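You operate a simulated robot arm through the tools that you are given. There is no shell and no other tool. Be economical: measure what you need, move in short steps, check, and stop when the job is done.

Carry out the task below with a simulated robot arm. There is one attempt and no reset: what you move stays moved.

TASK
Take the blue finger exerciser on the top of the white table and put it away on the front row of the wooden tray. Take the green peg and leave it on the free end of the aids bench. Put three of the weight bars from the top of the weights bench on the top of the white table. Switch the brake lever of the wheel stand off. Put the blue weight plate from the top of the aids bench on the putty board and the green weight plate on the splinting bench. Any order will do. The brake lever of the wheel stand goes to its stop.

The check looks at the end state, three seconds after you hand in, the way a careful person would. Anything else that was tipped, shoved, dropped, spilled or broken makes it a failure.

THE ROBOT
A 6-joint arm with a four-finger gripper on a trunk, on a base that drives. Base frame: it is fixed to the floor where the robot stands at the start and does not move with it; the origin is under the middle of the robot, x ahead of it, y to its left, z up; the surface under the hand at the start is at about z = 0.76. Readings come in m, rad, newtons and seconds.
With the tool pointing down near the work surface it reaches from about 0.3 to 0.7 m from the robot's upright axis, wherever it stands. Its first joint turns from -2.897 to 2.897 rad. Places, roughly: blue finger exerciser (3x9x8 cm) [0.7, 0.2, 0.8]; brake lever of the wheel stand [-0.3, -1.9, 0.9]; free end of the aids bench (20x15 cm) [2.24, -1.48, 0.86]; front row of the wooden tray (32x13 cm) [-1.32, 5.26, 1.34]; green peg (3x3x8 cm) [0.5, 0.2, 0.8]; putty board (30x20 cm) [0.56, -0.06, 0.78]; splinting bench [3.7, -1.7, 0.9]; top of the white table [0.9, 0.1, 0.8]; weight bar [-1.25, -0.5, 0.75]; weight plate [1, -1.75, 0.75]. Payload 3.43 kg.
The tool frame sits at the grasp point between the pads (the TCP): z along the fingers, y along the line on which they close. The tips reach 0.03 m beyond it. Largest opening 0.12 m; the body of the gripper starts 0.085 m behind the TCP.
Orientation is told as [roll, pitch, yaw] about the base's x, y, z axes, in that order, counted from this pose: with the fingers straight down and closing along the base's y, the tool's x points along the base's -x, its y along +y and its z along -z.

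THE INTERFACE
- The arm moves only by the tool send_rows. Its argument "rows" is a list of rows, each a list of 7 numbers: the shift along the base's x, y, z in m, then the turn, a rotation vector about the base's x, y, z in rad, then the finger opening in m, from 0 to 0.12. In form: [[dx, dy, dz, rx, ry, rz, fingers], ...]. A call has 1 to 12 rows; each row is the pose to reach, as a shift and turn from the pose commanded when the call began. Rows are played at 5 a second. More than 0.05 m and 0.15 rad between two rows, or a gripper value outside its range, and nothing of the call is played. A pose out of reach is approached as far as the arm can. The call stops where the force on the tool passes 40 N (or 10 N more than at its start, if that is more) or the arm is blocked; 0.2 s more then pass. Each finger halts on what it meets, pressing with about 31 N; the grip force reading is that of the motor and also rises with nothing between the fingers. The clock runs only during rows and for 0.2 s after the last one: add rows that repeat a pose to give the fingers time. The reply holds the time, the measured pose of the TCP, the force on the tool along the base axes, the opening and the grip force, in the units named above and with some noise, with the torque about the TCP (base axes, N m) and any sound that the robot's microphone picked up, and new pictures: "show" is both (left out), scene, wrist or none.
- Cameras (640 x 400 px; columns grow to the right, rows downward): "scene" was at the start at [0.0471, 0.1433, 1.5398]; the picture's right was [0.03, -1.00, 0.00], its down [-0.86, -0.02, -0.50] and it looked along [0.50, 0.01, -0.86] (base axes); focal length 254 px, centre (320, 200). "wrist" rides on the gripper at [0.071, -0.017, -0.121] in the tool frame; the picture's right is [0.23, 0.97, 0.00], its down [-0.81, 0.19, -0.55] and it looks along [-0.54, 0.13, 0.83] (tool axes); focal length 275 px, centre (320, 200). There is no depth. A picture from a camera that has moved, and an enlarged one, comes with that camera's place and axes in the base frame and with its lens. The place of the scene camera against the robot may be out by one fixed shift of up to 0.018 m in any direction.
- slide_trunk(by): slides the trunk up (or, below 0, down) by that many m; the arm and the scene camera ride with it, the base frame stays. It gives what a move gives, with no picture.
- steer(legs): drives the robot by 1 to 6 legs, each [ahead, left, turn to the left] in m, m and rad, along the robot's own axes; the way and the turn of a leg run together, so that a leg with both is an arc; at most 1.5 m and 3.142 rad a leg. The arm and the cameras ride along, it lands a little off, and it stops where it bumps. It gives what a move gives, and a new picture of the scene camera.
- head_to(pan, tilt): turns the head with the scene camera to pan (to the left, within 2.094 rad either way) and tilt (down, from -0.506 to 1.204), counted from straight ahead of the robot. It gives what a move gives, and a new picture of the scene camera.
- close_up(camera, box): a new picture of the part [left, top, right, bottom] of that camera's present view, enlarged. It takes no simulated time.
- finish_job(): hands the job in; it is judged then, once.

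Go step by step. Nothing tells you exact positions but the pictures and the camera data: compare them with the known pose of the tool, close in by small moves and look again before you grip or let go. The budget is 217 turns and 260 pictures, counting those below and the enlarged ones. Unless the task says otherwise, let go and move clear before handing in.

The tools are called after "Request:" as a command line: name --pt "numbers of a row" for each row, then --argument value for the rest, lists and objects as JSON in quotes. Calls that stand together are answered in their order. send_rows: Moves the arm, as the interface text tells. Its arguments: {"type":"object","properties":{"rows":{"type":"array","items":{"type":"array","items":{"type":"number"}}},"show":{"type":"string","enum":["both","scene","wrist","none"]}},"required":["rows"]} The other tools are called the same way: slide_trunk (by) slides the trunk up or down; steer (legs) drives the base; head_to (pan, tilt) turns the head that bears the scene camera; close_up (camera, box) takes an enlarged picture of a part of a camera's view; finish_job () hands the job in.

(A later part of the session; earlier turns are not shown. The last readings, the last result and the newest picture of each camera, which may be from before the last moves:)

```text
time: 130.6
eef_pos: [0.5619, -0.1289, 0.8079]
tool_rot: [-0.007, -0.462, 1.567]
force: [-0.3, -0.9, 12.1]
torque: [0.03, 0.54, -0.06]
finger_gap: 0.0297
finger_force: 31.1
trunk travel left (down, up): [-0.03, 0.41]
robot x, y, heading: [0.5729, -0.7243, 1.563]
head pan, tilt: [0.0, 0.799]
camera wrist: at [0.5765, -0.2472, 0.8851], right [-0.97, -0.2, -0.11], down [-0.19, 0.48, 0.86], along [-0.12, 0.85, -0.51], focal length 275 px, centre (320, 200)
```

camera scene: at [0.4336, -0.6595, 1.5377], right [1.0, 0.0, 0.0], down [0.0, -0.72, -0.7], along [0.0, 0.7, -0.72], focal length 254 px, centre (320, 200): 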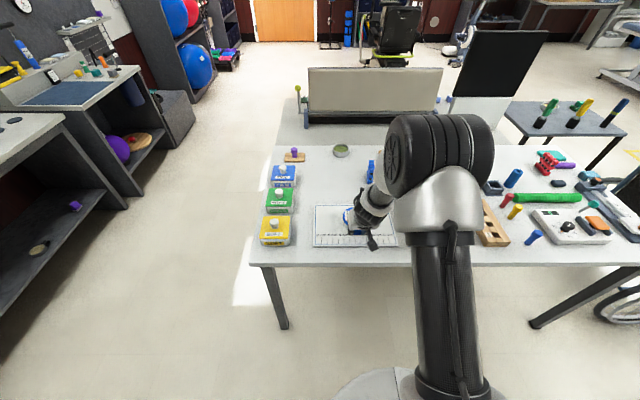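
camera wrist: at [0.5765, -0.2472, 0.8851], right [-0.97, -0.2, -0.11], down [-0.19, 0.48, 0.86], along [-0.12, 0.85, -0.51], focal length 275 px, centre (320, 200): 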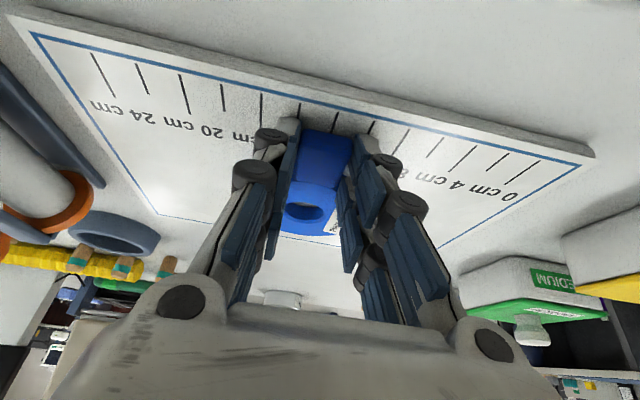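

Contact. Release and withdraw upward.

Request:
send_rows --pt "0.0 0 0.001 0 0 0 0.03" --pt "0.0 0.0 0.001 0 0 0 0.04" --pt "0.0 0.0 0.001 0 0 0 0.05" --pt "0 0 0.001 0 0 0 0.055" --pt "0 0 0.02 0 0 0 0.055" --pt "0 -0.01 0.06 0 0 0 0.055" --pt "0 -0.02 0.1 0 0 0 0.055" --pt "0 -0.05 0.14 0 0 0 0.055" --pt "0 -0.08 0.17 0 0 0 0.055" --show "wrist"

```text
time: 132.6
eef_pos: [0.5688, -0.2132, 0.977]
tool_rot: [-0.068, -0.456, 1.684]
force: [-3.6, -1.3, -1.0]
torque: [0.13, -0.16, -0.34]
finger_gap: 0.055
finger_force: 0.0
out of reach, approached as far as the arm can: row 6, 7
trunk travel left (down, up): [-0.03, 0.41]
robot x, y, heading: [0.5703, -0.7244, 1.569]
head pan, tilt: [0.0, 0.799]
camera wrist: at [0.5903, -0.329, 1.0542], right [-0.94, -0.29, -0.16], down [-0.28, 0.46, 0.84], along [-0.17, 0.84, -0.52], focal length 275 px, centre (320, 200)
```

wrist: 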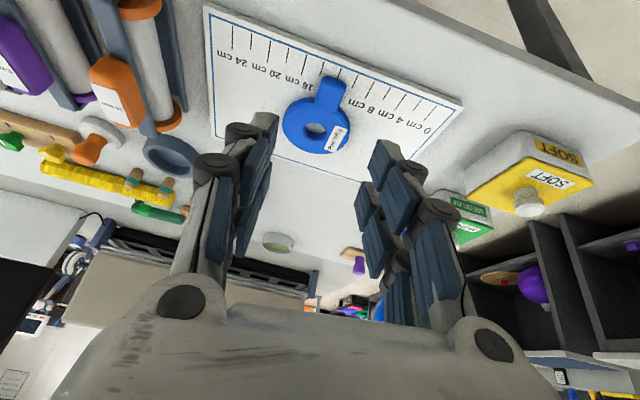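

The blue plate lies fully on the board. Now neutralise the arm posture and go back for the green plate.

Request:
send_rows --pt "-0.02 -0.02 0.02 -0.003 0.03 -0.04 0.055" --pt "-0.04 -0.04 0.05 -0.007 0.06 -0.085 0.055" --pt "-0.065 -0.05 0.09 -0.007 0.06 -0.085 0.055" --pt "-0.065 -0.05 0.13 -0.007 0.06 -0.085 0.055" --show "none"

```text
time: 133.6
eef_pos: [0.4987, -0.26, 1.1062]
tool_rot: [0.069, -0.447, 1.454]
force: [0.4, -1.0, -0.5]
torque: [-0.01, 0.01, 0.0]
finger_gap: 0.0548
finger_force: 0.2
trunk travel left (down, up): [-0.03, 0.41]
robot x, y, heading: [0.5731, -0.7208, 1.569]
head pan, tilt: [0.0, 0.799]
```

Request:
send_rows --pt "0 0 0 0.003 -0.03 0.04 0.055" --pt "0 0 0 0.007 -0.06 0.085 0.055" --show "none"

Request:
steer --legs '[[0, 0, -3.141], [0, 0.31, 0]]'

Request:
slide_trunk --by 0.12

Request:
head_to --pan -0.2 --tilt 0.9

```text
time: 134.2
eef_pos: [0.4966, -0.2595, 1.1052]
tool_rot: [-0.001, -0.456, 1.572]
force: [-0.3, -0.1, -0.5]
torque: [0.02, 0.0, -0.03]
finger_gap: 0.0552
finger_force: 0.1
trunk travel left (down, up): [-0.03, 0.41]
robot x, y, heading: [0.5721, -0.7204, 1.569]
head pan, tilt: [0.0, 0.799]
```

```text
time: 143.5
eef_pos: [0.983, -1.167, 1.1058]
tool_rot: [0.0, -0.456, -1.524]
force: [0.4, -0.2, -0.3]
torque: [0.04, 0.04, -0.01]
finger_gap: 0.055
finger_force: 0.1
trunk travel left (down, up): [-0.03, 0.41]
robot x, y, heading: [0.8829, -0.7071, -1.523]
head pan, tilt: [0.0, 0.799]
camera scene: at [1.0289, -0.7605, 1.5377], right [-1.0, -0.05, 0.0], down [-0.03, 0.72, -0.7], along [0.03, -0.7, -0.72], focal length 254 px, centre (320, 200)
```

scene: 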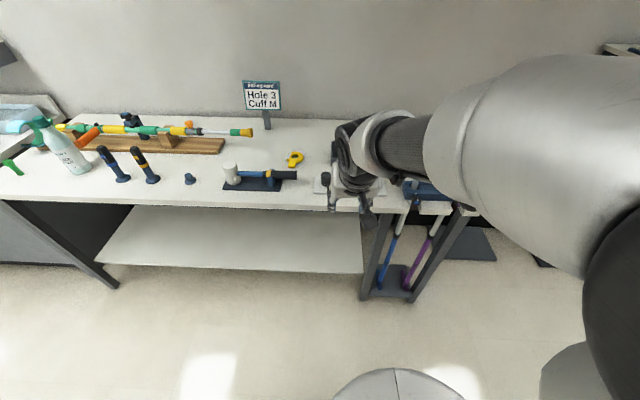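

```text
time: 145.0
eef_pos: [0.9831, -1.1668, 1.2248]
tool_rot: [0.002, -0.457, -1.522]
force: [1.5, 0.3, -0.1]
torque: [0.02, 0.01, -0.02]
finger_gap: 0.0548
finger_force: 0.2
trunk travel left (down, up): [-0.15, 0.29]
robot x, y, heading: [0.8843, -0.7088, -1.527]
head pan, tilt: [0.0, 0.799]
```

```text
time: 145.7
eef_pos: [0.9844, -1.1667, 1.2259]
tool_rot: [0.003, -0.458, -1.524]
force: [-0.1, -0.5, -0.5]
torque: [-0.02, 0.0, -0.01]
finger_gap: 0.055
finger_force: 0.1
trunk travel left (down, up): [-0.15, 0.29]
robot x, y, heading: [0.8857, -0.7104, -1.527]
head pan, tilt: [-0.201, 0.901]
camera scene: at [1.013, -0.7546, 1.6499], right [-0.99, 0.15, 0.0], down [0.12, 0.77, -0.62], along [-0.09, -0.61, -0.78], focal length 254 px, centre (320, 200)
```

scene: 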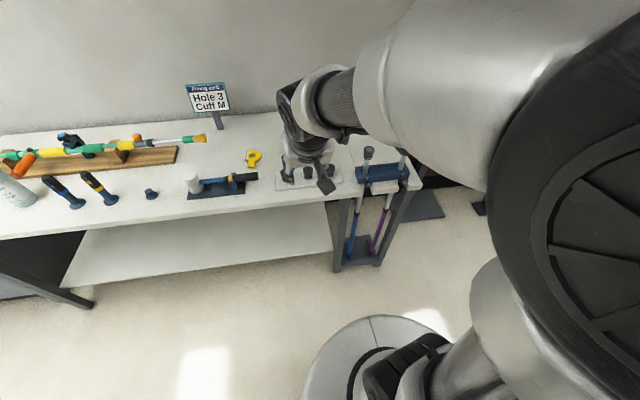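

The crutch rack foot is near (0.75, -1.41), so I'll stand a bit further to the left (x≈1.0) and turn slightly right.

Request:
steer --legs '[[0, 0.1, 0], [0.37, 0, 0], [0, 0, -0.22]]'

Request:
close_up --camera "wrist" --box '[0, 0, 640, 400]'

```text
time: 149.6
eef_pos: [0.998, -1.5444, 1.2261]
tool_rot: [0.003, -0.456, -1.741]
force: [0.1, 0.0, -0.5]
torque: [-0.03, -0.01, 0.0]
finger_gap: 0.055
finger_force: 0.1
trunk travel left (down, up): [-0.15, 0.29]
robot x, y, heading: [0.9999, -1.0756, -1.737]
head pan, tilt: [-0.201, 0.901]
camera scene: at [1.1162, -1.1484, 1.6499], right [-0.93, 0.36, 0.0], down [0.28, 0.73, -0.62], along [-0.23, -0.58, -0.78], focal length 254 px, centre (320, 200)
```

scene: 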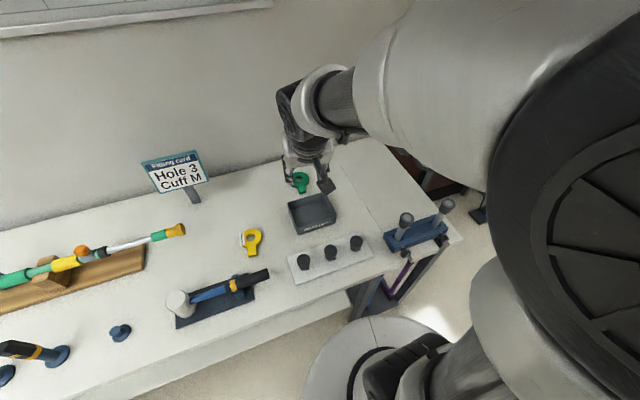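

```text
1.00 times, centred on (320, 200) of wrist (not enlarged: the box is as wide or as high as the picture)
camera zoom: at [1.0007, -1.4265, 1.3024], right [0.99, 0.04, -0.1], down [0.11, -0.51, 0.85], along [-0.02, -0.86, -0.51], focal length 275 px, centre (320, 200)
```

zoom: 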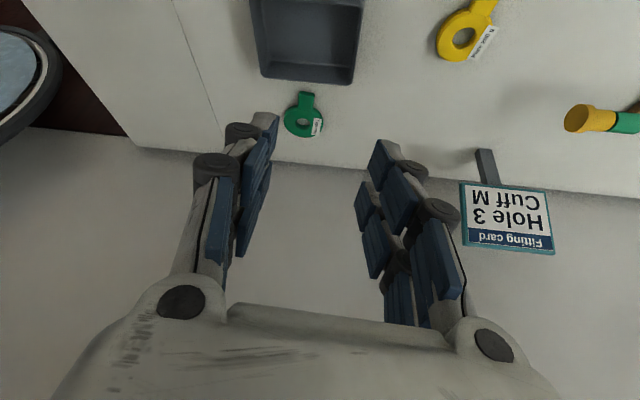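

Green tab at about (0.943, -1.789). Moving to hover with the tool yaw aligned to it.

Request:
send_rows --pt "-0.007 -0.03 -0.033 0 0 0.03 0.055" --pt "-0.014 -0.06 -0.066 0 0 0.06 0.055" --pt "-0.021 -0.09 -0.1 0 0 0.09 0.055" --pt "-0.028 -0.12 -0.133 0 0 0.12 0.055" --pt "-0.035 -0.15 -0.166 0 0 0.15 0.055" --pt "-0.042 -0.18 -0.2 0 0 0.17 0.055" --pt "-0.049 -0.21 -0.233 0 0 0.17 0.055" --pt "-0.055 -0.24 -0.265 0 0 0.17 0.055" --show "both"

```text
time: 151.4
eef_pos: [0.9417, -1.7866, 0.9595]
tool_rot: [0.002, -0.458, -1.572]
force: [-0.5, 0.0, -0.1]
torque: [0.05, -0.04, 0.02]
finger_gap: 0.0549
finger_force: 0.0
trunk travel left (down, up): [-0.15, 0.29]
robot x, y, heading: [1.0006, -1.076, -1.739]
head pan, tilt: [-0.201, 0.901]
camera scene: at [1.1163, -1.1495, 1.6498], right [-0.93, 0.36, 0.0], down [0.28, 0.73, -0.62], along [-0.23, -0.58, -0.78], focal length 254 px, centre (320, 200)
camera wrist: at [0.9248, -1.6694, 1.0361], right [0.97, 0.21, -0.1], down [0.19, -0.48, 0.85], along [0.13, -0.85, -0.51], focal length 275 px, centre (320, 200)
```

scene: 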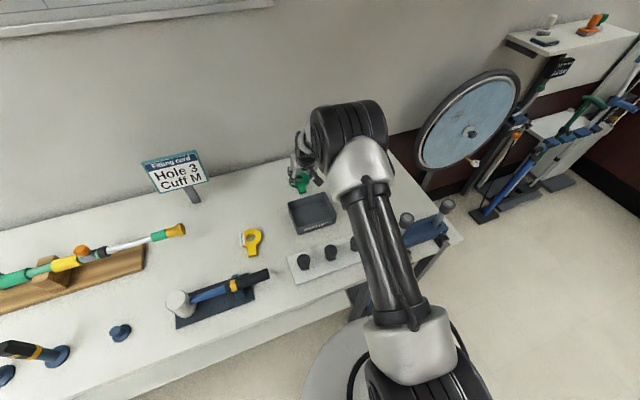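
wrist: 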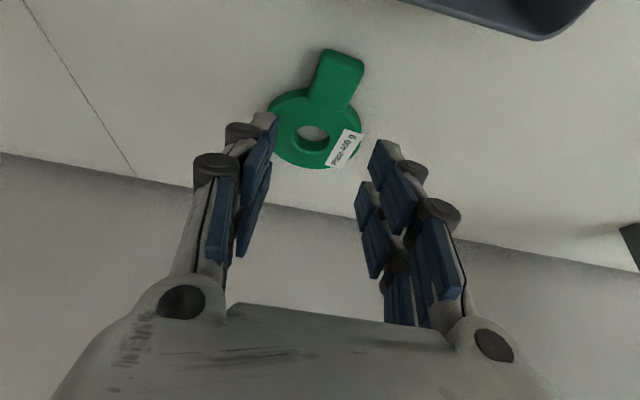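

Request:
send_rows --pt "0.003 -0.002 -0.02 0 0 0 0.05" --pt "0.003 -0.002 -0.04 0 0 0 0.05" --pt "0.003 -0.002 -0.055 0 0 0 0.05" --show "wrist"

```text
time: 152.2
eef_pos: [0.9467, -1.7878, 0.9045]
tool_rot: [0.003, -0.459, -1.572]
force: [0.2, 1.0, 0.5]
torque: [0.05, 0.07, 0.0]
finger_gap: 0.0501
finger_force: 0.0
trunk travel left (down, up): [-0.15, 0.29]
robot x, y, heading: [1.0024, -1.0728, -1.74]
head pan, tilt: [-0.201, 0.901]
camera wrist: at [0.9277, -1.6711, 0.9822], right [0.97, 0.21, -0.1], down [0.19, -0.48, 0.85], along [0.13, -0.85, -0.51], focal length 275 px, centre (320, 200)
```

wrist: 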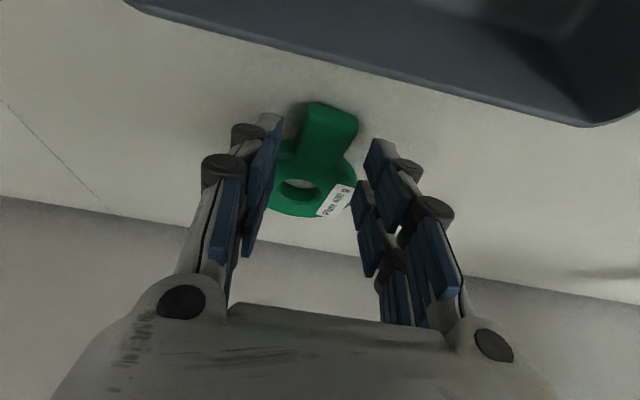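

Request:
send_rows --pt "0 0 -0.003 0 0 0 0.048" --pt "0 0 -0.005 0 0 0 0.045" --pt "0 0 -0.005 0 0 0 0.035" --pt "0 0 -0.004 0 0 0 0.02" --pt "0 0 -0.004 0 0 0 0.0" --pt "0 0 -0.004 0 0 0 0.0" --show "wrist"

```text
time: 153.6
eef_pos: [0.9465, -1.7857, 0.902]
tool_rot: [0.002, -0.457, -1.572]
force: [-0.7, -0.3, 0.3]
torque: [0.09, -0.09, -0.06]
finger_gap: 0.0294
finger_force: 31.5
trunk travel left (down, up): [-0.15, 0.29]
robot x, y, heading: [0.9997, -1.0728, -1.743]
head pan, tilt: [-0.201, 0.901]
camera wrist: at [0.9284, -1.6699, 0.9782], right [0.97, 0.21, -0.1], down [0.19, -0.48, 0.85], along [0.13, -0.85, -0.51], focal length 275 px, centre (320, 200)
```

wrist: 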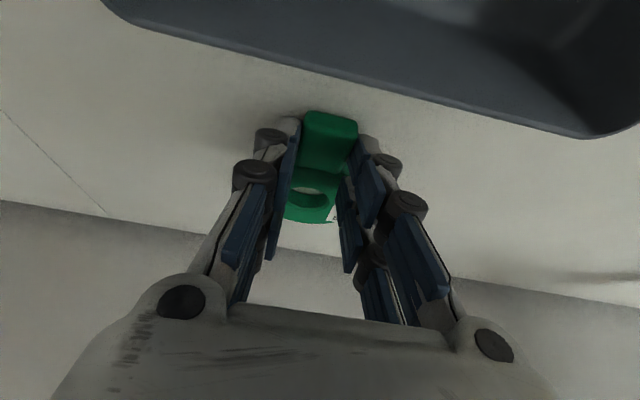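

Tab gripped. Lift and check it stays.

Request:
send_rows --pt "0 0 0.01 0 0 0 0.0" --pt "0 0 0.03 0 0 0 0.0" --pt "0 0 0.07 0 0 0 0.0" --pt "0 0.0 0.11 0 0 0 0" --pt "0 0.02 0.15 0 0 0 0" --pt "0 0.05 0.19 0 0 0 0" --pt "0 0.09 0.21 0 0 0 0" --pt "0.01 0.13 0.22 0 0 0 0" --pt "0.02 0.17 0.22 0 0 0 0" --pt "0.03 0.21 0.22 0 0 0 0" --pt "0.04 0.25 0.22 0 0 0 0" --show "wrist"

```text
time: 156.0
eef_pos: [0.9878, -1.5332, 1.1227]
tool_rot: [0.0, -0.459, -1.57]
force: [-0.1, 0.8, -4.4]
torque: [0.21, -0.02, -0.01]
finger_gap: 0.0297
finger_force: 30.8
trunk travel left (down, up): [-0.15, 0.29]
robot x, y, heading: [1.0028, -1.0753, -1.742]
head pan, tilt: [-0.201, 0.901]
camera wrist: at [0.9695, -1.417, 1.199], right [0.97, 0.21, -0.1], down [0.19, -0.48, 0.86], along [0.13, -0.85, -0.51], focal length 275 px, centre (320, 200)
```

wrist: 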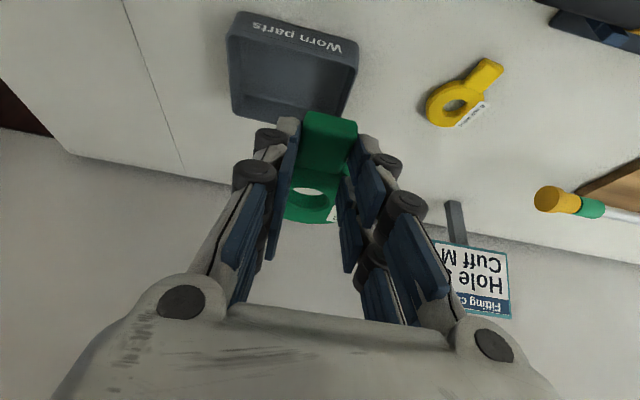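

Green plate secured. Driving to the splinting bench.

Request:
steer --legs '[[-0.27, 0, 0], [0, 0, 1.742], [1.3, 0, 0], [1.2, 0, 0]]'

Request:
head_to --pan -0.9 --tilt 0.6

```text
time: 174.0
eef_pos: [4.0048, -0.8109, 1.1216]
tool_rot: [0.0, -0.457, 0.125]
force: [0.4, -0.3, -3.6]
torque: [0.0, 0.22, 0.03]
finger_gap: 0.0297
finger_force: 31.0
trunk travel left (down, up): [-0.15, 0.29]
robot x, y, heading: [3.5465, -0.8533, -0.046]
head pan, tilt: [-0.201, 0.901]
camera scene: at [3.6058, -0.7295, 1.6498], right [-0.24, -0.97, 0.0], down [-0.76, 0.19, -0.62], along [0.6, -0.15, -0.78], focal length 254 px, centre (320, 200)
```

scene: 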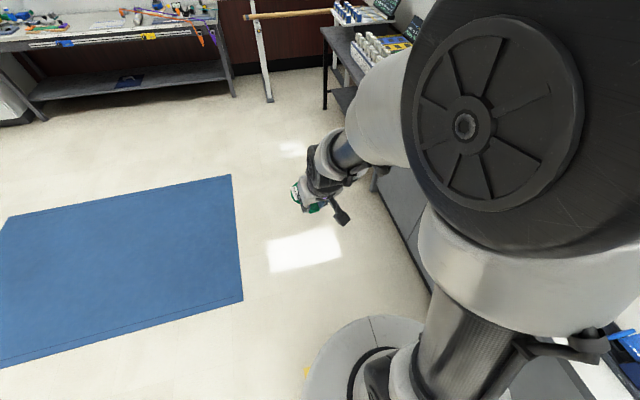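

```text
time: 175.1
eef_pos: [4.0041, -0.8098, 1.1239]
tool_rot: [0.003, -0.458, 0.127]
force: [0.2, 0.3, -3.7]
torque: [-0.03, 0.18, -0.03]
finger_gap: 0.0294
finger_force: 31.0
trunk travel left (down, up): [-0.15, 0.29]
robot x, y, heading: [3.5493, -0.8541, -0.045]
head pan, tilt: [-0.901, 0.6]
camera scene: at [3.5841, -0.7828, 1.6746], right [-0.81, -0.59, 0.0], down [-0.33, 0.46, -0.82], along [0.48, -0.67, -0.57], focal length 254 px, centre (320, 200)
```

scene: 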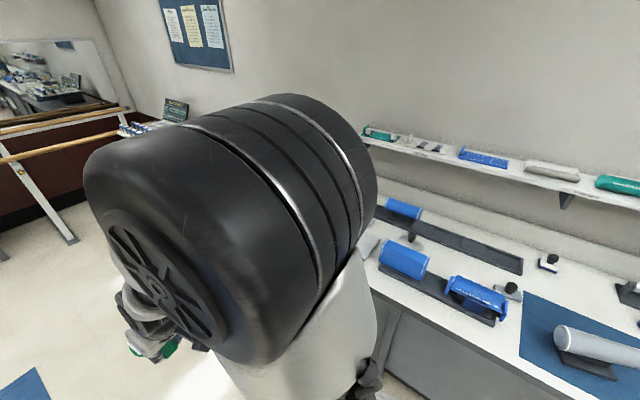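

Request:
steer --legs '[[0, 0, -1.525]]'

Request:
head_to --pan 0.0 --tilt 0.8

Request:
close_up --camera "wrist" --box '[0, 0, 640, 400]'

```text
time: 179.2
eef_pos: [3.6001, -1.31, 1.1225]
tool_rot: [0.004, -0.456, -1.419]
force: [0.0, -0.4, -3.3]
torque: [0.21, 0.03, 0.03]
finger_gap: 0.0297
finger_force: 31.1
trunk travel left (down, up): [-0.15, 0.29]
robot x, y, heading: [3.5457, -0.8556, -1.592]
head pan, tilt: [-0.901, 0.6]
camera scene: at [3.6158, -0.8886, 1.6746], right [-0.61, 0.79, 0.0], down [0.45, 0.34, -0.82], along [-0.66, -0.5, -0.57], focal length 254 px, centre (320, 200)
```

scene: 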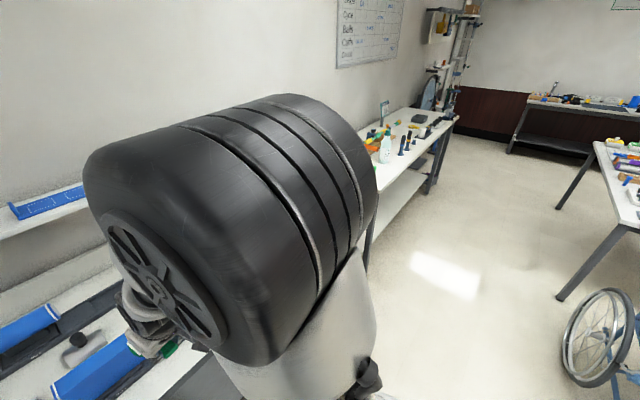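

```text
time: 180.4
eef_pos: [3.6003, -1.3097, 1.1217]
tool_rot: [0.002, -0.457, -1.418]
force: [-0.1, 0.4, -4.5]
torque: [0.21, 0.02, 0.02]
finger_gap: 0.0297
finger_force: 31.2
trunk travel left (down, up): [-0.15, 0.29]
robot x, y, heading: [3.5452, -0.8507, -1.59]
head pan, tilt: [0.0, 0.799]
camera scene: at [3.6845, -0.9155, 1.6577], right [-1.0, 0.02, 0.0], down [0.01, 0.72, -0.7], along [-0.01, -0.7, -0.72], focal length 254 px, centre (320, 200)
```

scene: 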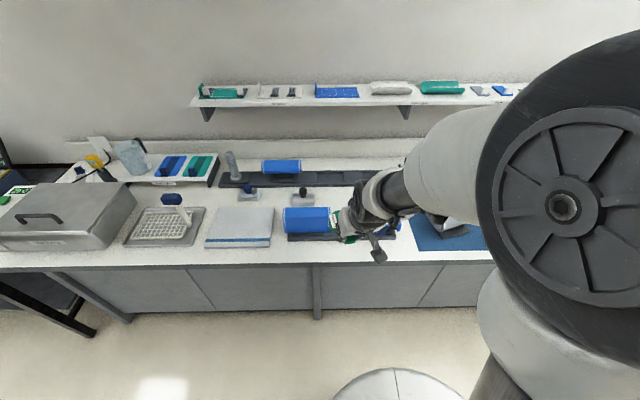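

```text
1.00 times, centred on (320, 200) of wrist (not enlarged: the box is as wide or as high as the picture)
camera zoom: at [3.5648, -1.1974, 1.1985], right [0.93, 0.35, -0.1], down [0.26, -0.45, 0.85], along [0.26, -0.82, -0.51], focal length 275 px, centre (320, 200)
```

zoom: 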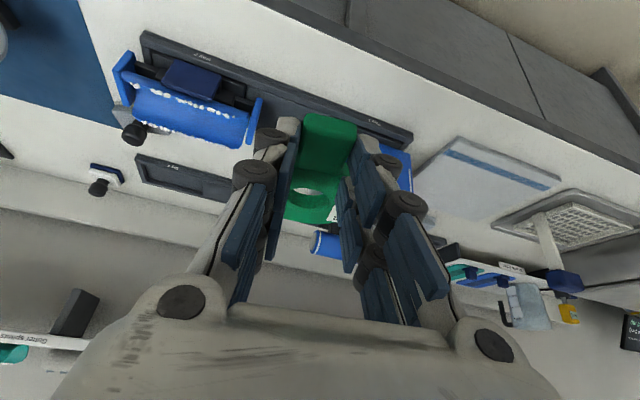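

Request:
close_up --camera "scene" --box '[190, 130, 510, 330]'

Request:
head_to --pan -0.5 --tilt 0.8

```text
2.00 times, centred on (350, 230) of scene
camera zoom: at [3.6845, -0.9155, 1.6577], right [-1.0, 0.02, 0.0], down [0.01, 0.72, -0.7], along [-0.01, -0.7, -0.72], focal length 507 px, centre (260, 140)
```

zoom: 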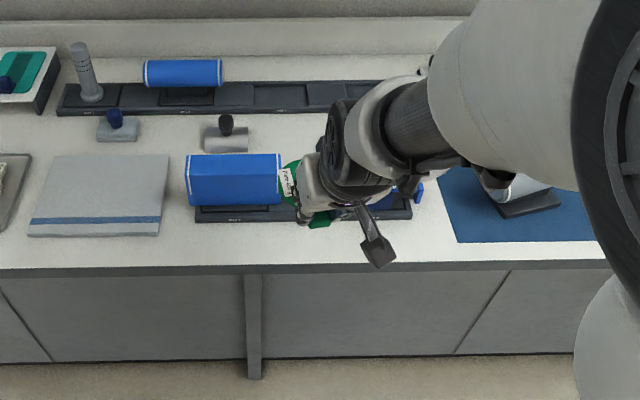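

```text
time: 181.4
eef_pos: [3.6008, -1.3087, 1.1216]
tool_rot: [0.001, -0.456, -1.42]
force: [0.4, 0.0, -3.0]
torque: [0.21, 0.01, -0.03]
finger_gap: 0.0293
finger_force: 31.1
trunk travel left (down, up): [-0.15, 0.29]
robot x, y, heading: [3.5495, -0.8508, -1.588]
head pan, tilt: [-0.499, 0.799]
camera scene: at [3.6463, -0.9051, 1.6577], right [-0.87, 0.49, 0.0], down [0.35, 0.62, -0.7], along [-0.34, -0.61, -0.72], focal length 254 px, centre (320, 200)
```

scene: 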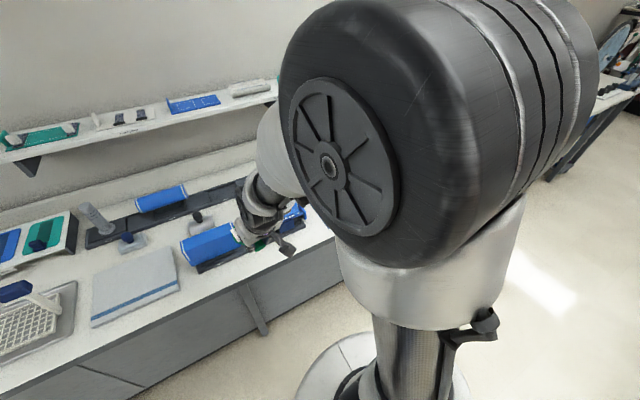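

Space is limited right here. I'll turn back so the arm doesn't block the view and survey the whole bench top.

Request:
steer --legs '[[0, 0, 1.588]]'

Request:
head_to --pan -1.57 --tilt 0.75

Request:
close_up --camera "scene" --box '[160, 100, 480, 300]'

Request:
head_to --pan -2.09 --tilt 0.7

```text
time: 185.6
eef_pos: [4.002, -0.8003, 1.1217]
tool_rot: [0.002, -0.457, 0.144]
force: [0.5, 0.5, -4.5]
torque: [-0.03, 0.21, 0.03]
finger_gap: 0.0294
finger_force: 30.9
trunk travel left (down, up): [-0.15, 0.29]
robot x, y, heading: [3.5435, -0.8528, -0.026]
head pan, tilt: [-0.499, 0.799]
camera scene: at [3.5991, -0.7517, 1.6577], right [-0.5, -0.87, 0.0], down [-0.62, 0.36, -0.7], along [0.6, -0.35, -0.72], focal length 254 px, centre (320, 200)
```

scene: 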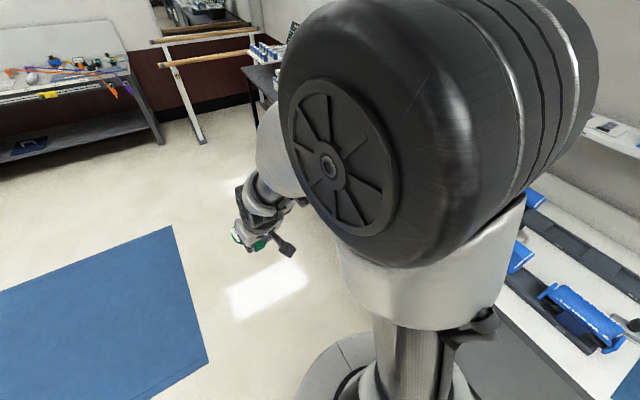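

```text
time: 186.9
eef_pos: [4.0021, -0.8004, 1.1225]
tool_rot: [0.001, -0.458, 0.146]
force: [0.5, 0.6, -4.4]
torque: [0.01, 0.21, 0.0]
finger_gap: 0.0295
finger_force: 31.0
trunk travel left (down, up): [-0.15, 0.29]
robot x, y, heading: [3.5435, -0.8548, -0.022]
head pan, tilt: [-1.571, 0.75]
camera scene: at [3.5274, -0.7944, 1.6617], right [-1.0, 0.02, 0.0], down [0.01, 0.68, -0.73], along [-0.02, -0.73, -0.68], focal length 254 px, centre (320, 200)
```

scene: 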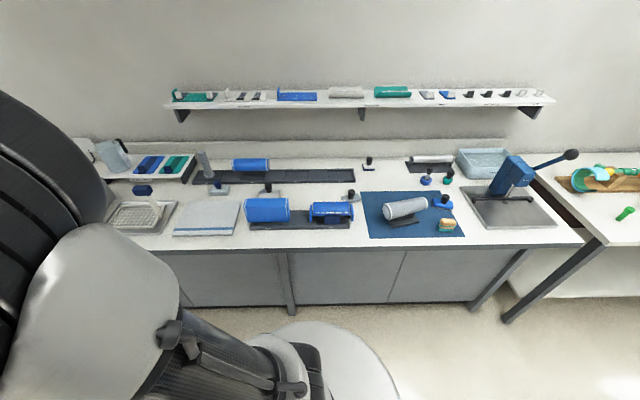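

```text
2.00 times, centred on (320, 200) of scene
camera zoom: at [3.5274, -0.7944, 1.6617], right [-1.0, 0.02, 0.0], down [0.01, 0.68, -0.73], along [-0.02, -0.73, -0.68], focal length 507 px, centre (320, 200)
```

zoom: 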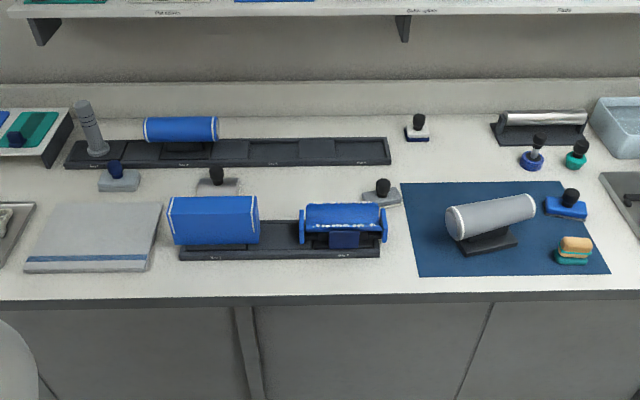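

```text
time: 187.8
eef_pos: [4.0023, -0.802, 1.1204]
tool_rot: [0.0, -0.457, 0.145]
force: [-0.4, 0.8, -4.0]
torque: [-0.02, 0.21, 0.01]
finger_gap: 0.0297
finger_force: 31.1
trunk travel left (down, up): [-0.15, 0.29]
robot x, y, heading: [3.5448, -0.857, -0.022]
head pan, tilt: [-2.089, 0.7]
camera scene: at [3.4856, -0.7845, 1.666], right [-0.86, 0.51, 0.0], down [0.33, 0.55, -0.77], along [-0.39, -0.66, -0.64], focal length 254 px, centre (320, 200)
```

scene: 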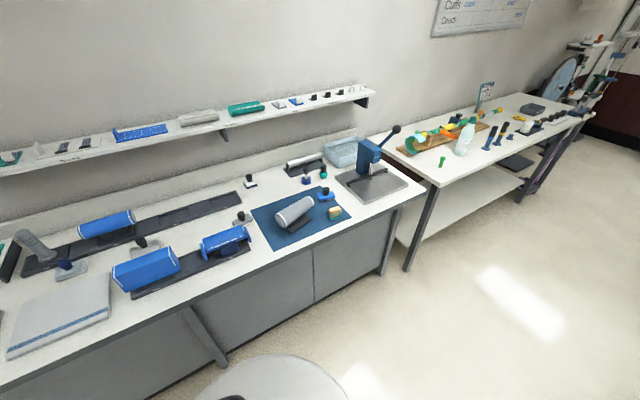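

There's a free patch on the bench behind the blue mat around (3.11, -1.79), about 24×16 cm. I'll position the robot in front of it.

Request:
steer --legs '[[-0.5, 0, 0], [0, 0, -1.548], [0.22, 0, 0]]'

Request:
close_up --camera "wrist" --box '[0, 0, 640, 400]'

```text
time: 195.8
eef_pos: [3.1183, -1.5241, 1.1222]
tool_rot: [0.001, -0.455, -1.395]
force: [0.3, -1.1, -3.7]
torque: [0.19, 0.05, -0.01]
finger_gap: 0.0296
finger_force: 30.9
trunk travel left (down, up): [-0.15, 0.29]
robot x, y, heading: [3.054, -1.066, -1.562]
head pan, tilt: [-2.089, 0.7]
camera scene: at [3.1179, -1.004, 1.666], right [0.49, 0.87, 0.0], down [0.56, -0.31, -0.77], along [-0.67, 0.38, -0.64], focal length 254 px, centre (320, 200)
```

scene: 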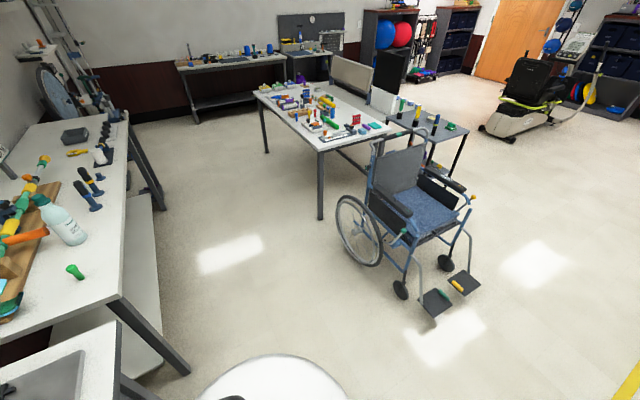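

```text
1.00 times, centred on (320, 200) of wrist (not enlarged: the box is as wide or as high as the picture)
camera zoom: at [3.0794, -1.4105, 1.1981], right [0.92, 0.37, -0.1], down [0.27, -0.44, 0.85], along [0.28, -0.81, -0.51], focal length 275 px, centre (320, 200)
```

zoom: 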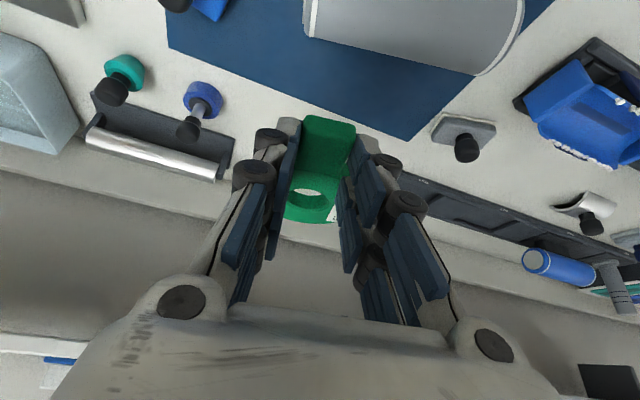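

Free patch confirmed: x 3.05–3.35, y -1.69…-1.95. Moving out over it, squaring the yaw, then down.

Request:
send_rows --pt "0.006 -0.04 0 0 0 -0.04 0" --pt "0.012 -0.08 0 0 0 -0.08 0" --pt "0.02 -0.12 -0.01 0 0 -0.12 0" --pt "0.028 -0.16 -0.03 0 0 -0.16 0" --pt "0.032 -0.19 -0.06 0 0 -0.175 0" --pt "0.032 -0.21 -0.1 0 0 -0.175 0" --pt "0.032 -0.211 -0.14 0 0 -0.175 0" --pt "0.032 -0.211 -0.17 0 0 -0.175 0" --show "wrist"

Request:
head_to --pan 0.15 --tilt 0.9

```text
time: 197.6
eef_pos: [3.1508, -1.7353, 0.952]
tool_rot: [0.003, -0.458, -1.57]
force: [0.4, -1.0, -3.7]
torque: [0.25, 0.01, 0.04]
finger_gap: 0.0295
finger_force: 30.6
trunk travel left (down, up): [-0.15, 0.29]
robot x, y, heading: [3.0511, -1.0643, -1.564]
head pan, tilt: [-2.089, 0.7]
camera wrist: at [3.1319, -1.6174, 1.0271], right [0.97, 0.21, -0.1], down [0.19, -0.48, 0.85], along [0.13, -0.85, -0.51], focal length 275 px, centre (320, 200)
```

wrist: 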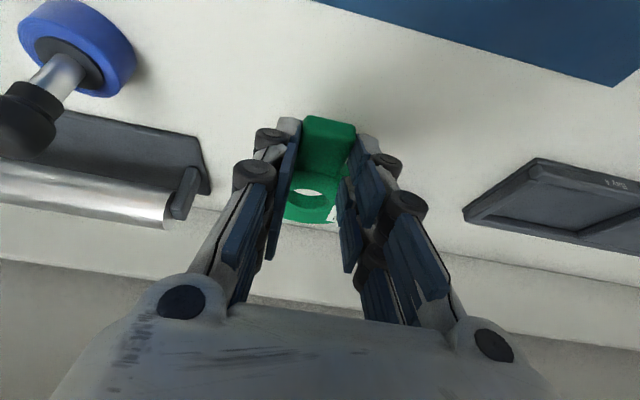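

```text
time: 199.7
eef_pos: [3.1492, -1.7332, 0.9508]
tool_rot: [0.002, -0.456, -1.57]
force: [-0.3, 0.0, -3.7]
torque: [0.19, 0.0, 0.0]
finger_gap: 0.0293
finger_force: 30.9
trunk travel left (down, up): [-0.15, 0.29]
robot x, y, heading: [3.0528, -1.0677, -1.562]
head pan, tilt: [0.15, 0.901]
camera scene: at [3.2036, -1.1192, 1.6498], right [-0.99, -0.16, 0.0], down [-0.12, 0.77, -0.62], along [0.1, -0.61, -0.78], focal length 254 px, centre (320, 200)
```

scene: 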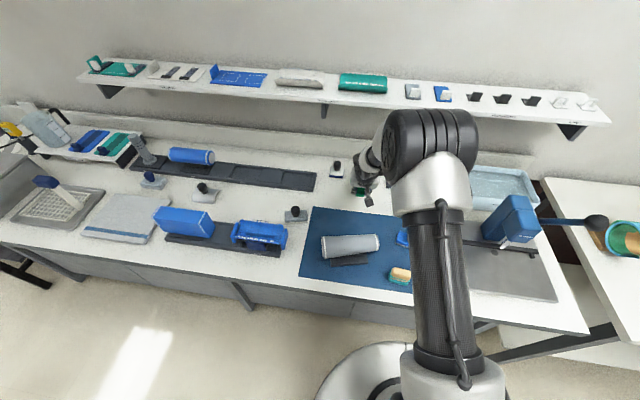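

Request:
send_rows --pt "0 0 -0.02 0 0 0 0" --pt "0 0 -0.035 0 0 0 0" --pt "0 0 -0.043 0 0 0 0" --pt "0 0 -0.046 0 0 0 0" --show "none"

```text
time: 200.7
eef_pos: [3.1499, -1.7337, 0.9058]
tool_rot: [0.003, -0.457, -1.571]
force: [0.2, 0.2, -4.0]
torque: [0.2, 0.0, 0.0]
finger_gap: 0.0294
finger_force: 30.7
trunk travel left (down, up): [-0.15, 0.29]
robot x, y, heading: [3.0532, -1.0661, -1.565]
head pan, tilt: [0.15, 0.901]
```

Request:
send_rows --pt "0 0 -0.002 0 0 0 0" --pt "0 0 -0.004 0 0 0 0" --pt "0 0 -0.006 0 0 0 0" --pt "0 0 -0.007 0 0 0 0" --show "wrist"

```text
time: 201.7
eef_pos: [3.1494, -1.7325, 0.9016]
tool_rot: [0.003, -0.463, -1.571]
force: [-2.0, 0.4, 15.9]
torque: [-0.28, 0.08, -0.09]
finger_gap: 0.0297
finger_force: 31.0
trunk travel left (down, up): [-0.15, 0.29]
robot x, y, heading: [3.0508, -1.0648, -1.563]
head pan, tilt: [0.15, 0.901]
camera wrist: at [3.1314, -1.6161, 0.9772], right [0.97, 0.21, -0.1], down [0.19, -0.48, 0.86], along [0.13, -0.85, -0.51], focal length 275 px, centre (320, 200)
```

wrist: 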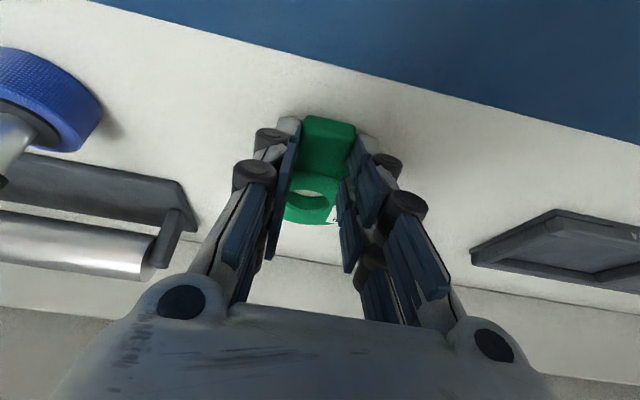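

Contact on bare bench. Release and withdraw up.

Request:
send_rows --pt "0 0 0.002 0 0 0 0.03" --pt "0 0 0.002 0 0 0 0.04" --pt "0 0 0.002 0 0 0 0.05" --pt "0 0 0.002 0 0 0 0.055" --pt "0 0 0.02 0 0 0 0.055" --pt "0 0 0.06 0 0 0 0.055" --pt "0 0.01 0.1 0 0 0 0.055" --pt "0 0.04 0.14 0 0 0 0.055" --pt "0 0.07 0.18 0 0 0 0.055" --pt "0 0.11 0.2 0 0 0 0.055" --pt "0 0.15 0.2 0 0 0 0.055" --pt "0 0.19 0.2 0 0 0 0.055" --show "wrist"

```text
time: 204.3
eef_pos: [3.1491, -1.5409, 1.1003]
tool_rot: [0.002, -0.456, -1.572]
force: [-0.5, 0.6, 0.0]
torque: [-0.03, 0.0, 0.0]
finger_gap: 0.0551
finger_force: 0.0
trunk travel left (down, up): [-0.15, 0.29]
robot x, y, heading: [3.0534, -1.0697, -1.564]
head pan, tilt: [0.15, 0.901]
camera wrist: at [3.1321, -1.4243, 1.1761], right [0.97, 0.21, -0.1], down [0.19, -0.48, 0.85], along [0.13, -0.85, -0.51], focal length 275 px, centre (320, 200)
```

wrist: 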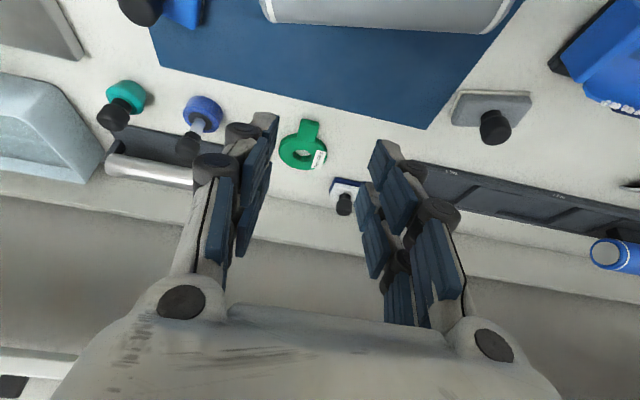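

Green plate placed. Next the wheel stand lever. Restore vertical tool and drive along the aisle.

Request:
send_rows --pt "0 0.02 0.02 0.14 0 0 0.055" --pt "0 0.02 0.04 0.28 0 0 0.055" --pt "0 0.02 0.06 0.42 0 0 0.04" --pt "-0.02 0.03 0.07 0.456 0 0 0.02" --show "none"

Request:
steer --legs '[[-0.25, 0, 0], [0, -1.4, 0], [0, -1.0, 0]]'

```text
time: 205.3
eef_pos: [3.1293, -1.5115, 1.1691]
tool_rot: [0.003, 0.0, -1.57]
force: [0.0, -0.2, 0.0]
torque: [-0.02, -0.02, 0.01]
finger_gap: 0.0202
finger_force: 0.0
trunk travel left (down, up): [-0.15, 0.29]
robot x, y, heading: [3.0556, -1.0708, -1.564]
head pan, tilt: [0.15, 0.901]
```

```text
time: 218.7
eef_pos: [0.6815, -1.3044, 1.1683]
tool_rot: [0.002, -0.001, -1.555]
force: [-0.3, -0.7, -0.5]
torque: [0.03, 0.01, 0.03]
finger_gap: 0.0197
finger_force: 0.1
trunk travel left (down, up): [-0.15, 0.29]
robot x, y, heading: [0.5987, -0.8617, -1.548]
head pan, tilt: [0.15, 0.901]
camera scene: at [0.749, -0.9112, 1.6499], right [-0.99, -0.17, 0.0], down [-0.13, 0.77, -0.62], along [0.11, -0.61, -0.78], focal length 254 px, centre (320, 200)
```

scene: 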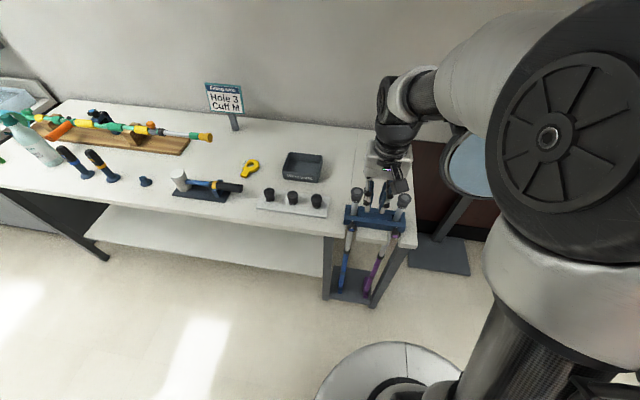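

Request:
steer --legs '[[-0.08, 0, 0], [0, -0.8, 0]]'

Request:
head_to --pan -0.1 --tilt 0.55

Request:
close_up --camera "scene" --box '[200, 100, 440, 250]'

```text
time: 223.7
eef_pos: [-0.1115, -1.243, 1.1687]
tool_rot: [0.003, 0.0, -1.553]
force: [0.3, -0.2, 1.0]
torque: [-0.01, -0.03, 0.0]
finger_gap: 0.02
finger_force: 0.1
trunk travel left (down, up): [-0.15, 0.29]
robot x, y, heading: [-0.1963, -0.8001, -1.548]
head pan, tilt: [0.15, 0.901]
camera scene: at [-0.0441, -0.8482, 1.6499], right [-0.99, -0.17, 0.0], down [-0.13, 0.77, -0.62], along [0.11, -0.61, -0.78], focal length 254 px, centre (320, 200)
```

scene: 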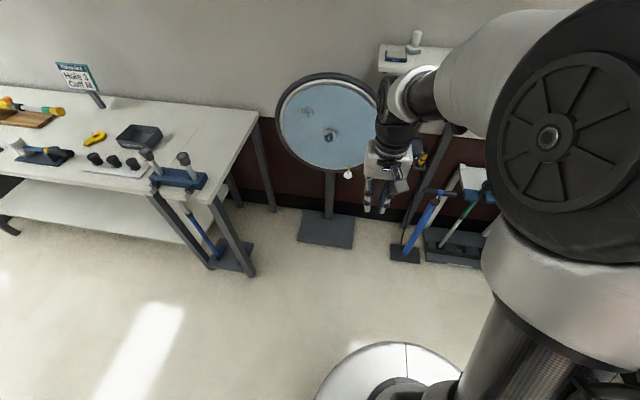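

```text
time: 224.5
eef_pos: [-0.11, -1.2431, 1.1683]
tool_rot: [0.003, -0.002, -1.552]
force: [-0.6, 0.0, -0.5]
torque: [0.05, 0.03, 0.0]
finger_gap: 0.0199
finger_force: 0.0
trunk travel left (down, up): [-0.15, 0.29]
robot x, y, heading: [-0.1937, -0.801, -1.551]
head pan, tilt: [-0.099, 0.55]
camera scene: at [-0.0635, -0.8634, 1.6791], right [-1.0, 0.08, 0.0], down [0.04, 0.52, -0.85], along [-0.07, -0.85, -0.52], focal length 254 px, centre (320, 200)
```

scene: 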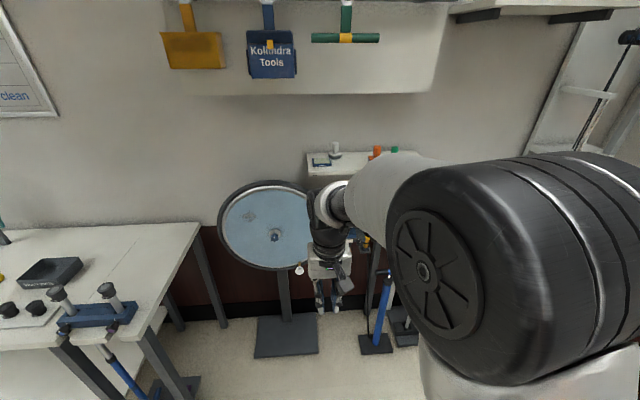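

```text
2.67 times, centred on (320, 175) of scene
camera zoom: at [-0.0635, -0.8634, 1.6791], right [-1.0, 0.08, 0.0], down [0.04, 0.52, -0.85], along [-0.07, -0.85, -0.52], focal length 676 px, centre (320, 267)
```

zoom: 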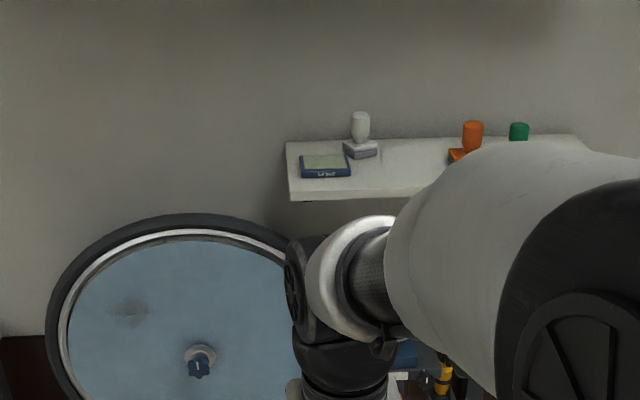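

The lever area (x≈-0.3) is hidden behind the arm. I'll turn the robot so the head can look sideways unobstructed.

Request:
steer --legs '[[0, 0, 1.55]]'

Request:
head_to --pan -1.8 --tilt 0.5

Request:
close_up --camera "scene" --box '[220, 130, 460, 280]'

```text
time: 228.7
eef_pos: [0.2473, -0.7095, 1.1689]
tool_rot: [0.002, -0.002, 0.028]
force: [-0.6, 0.5, 0.0]
torque: [-0.03, -0.01, 0.0]
finger_gap: 0.0198
finger_force: 0.2
trunk travel left (down, up): [-0.15, 0.29]
robot x, y, heading: [-0.1986, -0.7986, 0.029]
head pan, tilt: [-0.099, 0.55]
camera scene: at [-0.1309, -0.6637, 1.6791], right [-0.07, -1.0, 0.0], down [-0.52, 0.04, -0.85], along [0.85, -0.06, -0.52], focal length 254 px, centre (320, 200)
```

scene: 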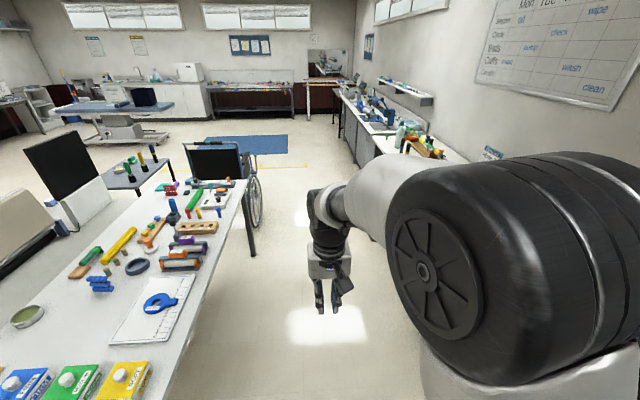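

```text
time: 230.4
eef_pos: [0.2478, -0.7098, 1.1675]
tool_rot: [0.002, -0.001, 0.026]
force: [0.0, -1.1, 0.8]
torque: [-0.01, 0.02, 0.01]
finger_gap: 0.0199
finger_force: 0.1
trunk travel left (down, up): [-0.15, 0.29]
robot x, y, heading: [-0.1975, -0.7975, 0.031]
head pan, tilt: [-1.799, 0.499]
camera scene: at [-0.2382, -0.7469, 1.6837], right [-0.98, 0.2, 0.0], down [0.09, 0.47, -0.88], along [-0.17, -0.86, -0.48], focal length 254 px, centre (320, 200)
```

scene: 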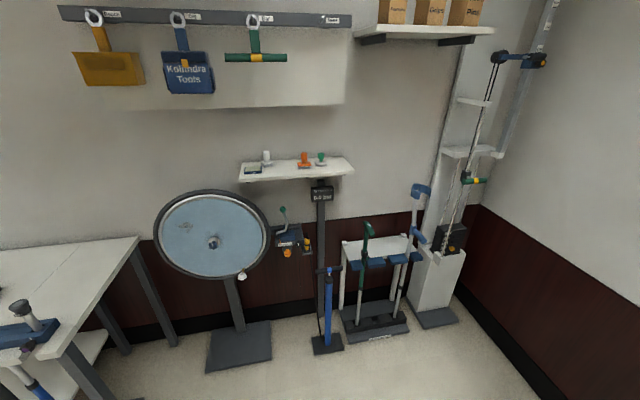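

```text
2.67 times, centred on (340, 205) of scene
camera zoom: at [-0.2382, -0.7469, 1.6837], right [-0.98, 0.2, 0.0], down [0.09, 0.47, -0.88], along [-0.17, -0.86, -0.48], focal length 676 px, centre (267, 187)
```

zoom: 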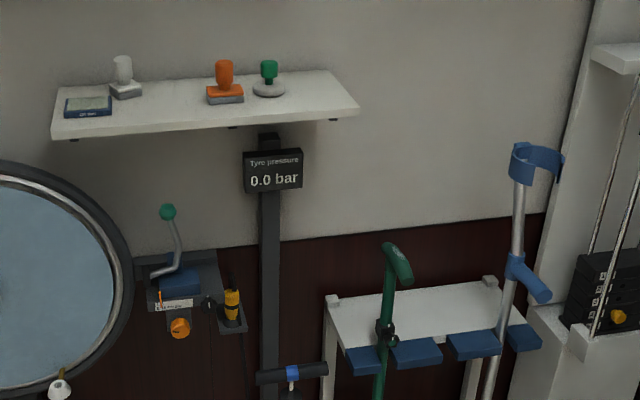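

Request:
close_up --camera "scene" --box '[265, 195, 325, 265]'

Request:
close_up --camera "scene" --box '[150, 180, 350, 380]'

```text
5.71 times, centred on (295, 230) of scene
camera zoom: at [-0.2382, -0.7469, 1.6837], right [-0.98, 0.2, 0.0], down [0.09, 0.47, -0.88], along [-0.17, -0.86, -0.48], focal length 1449 px, centre (463, 29)
```

zoom: 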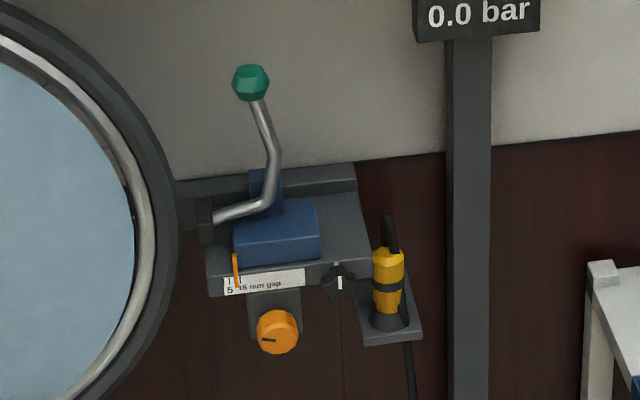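

```text
2.00 times, centred on (250, 280) of scene
camera zoom: at [-0.2382, -0.7469, 1.6837], right [-0.98, 0.2, 0.0], down [0.09, 0.47, -0.88], along [-0.17, -0.86, -0.48], focal length 507 px, centre (460, 40)
```

zoom: 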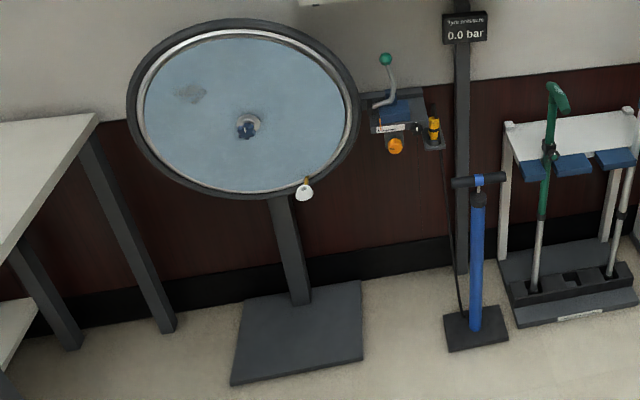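

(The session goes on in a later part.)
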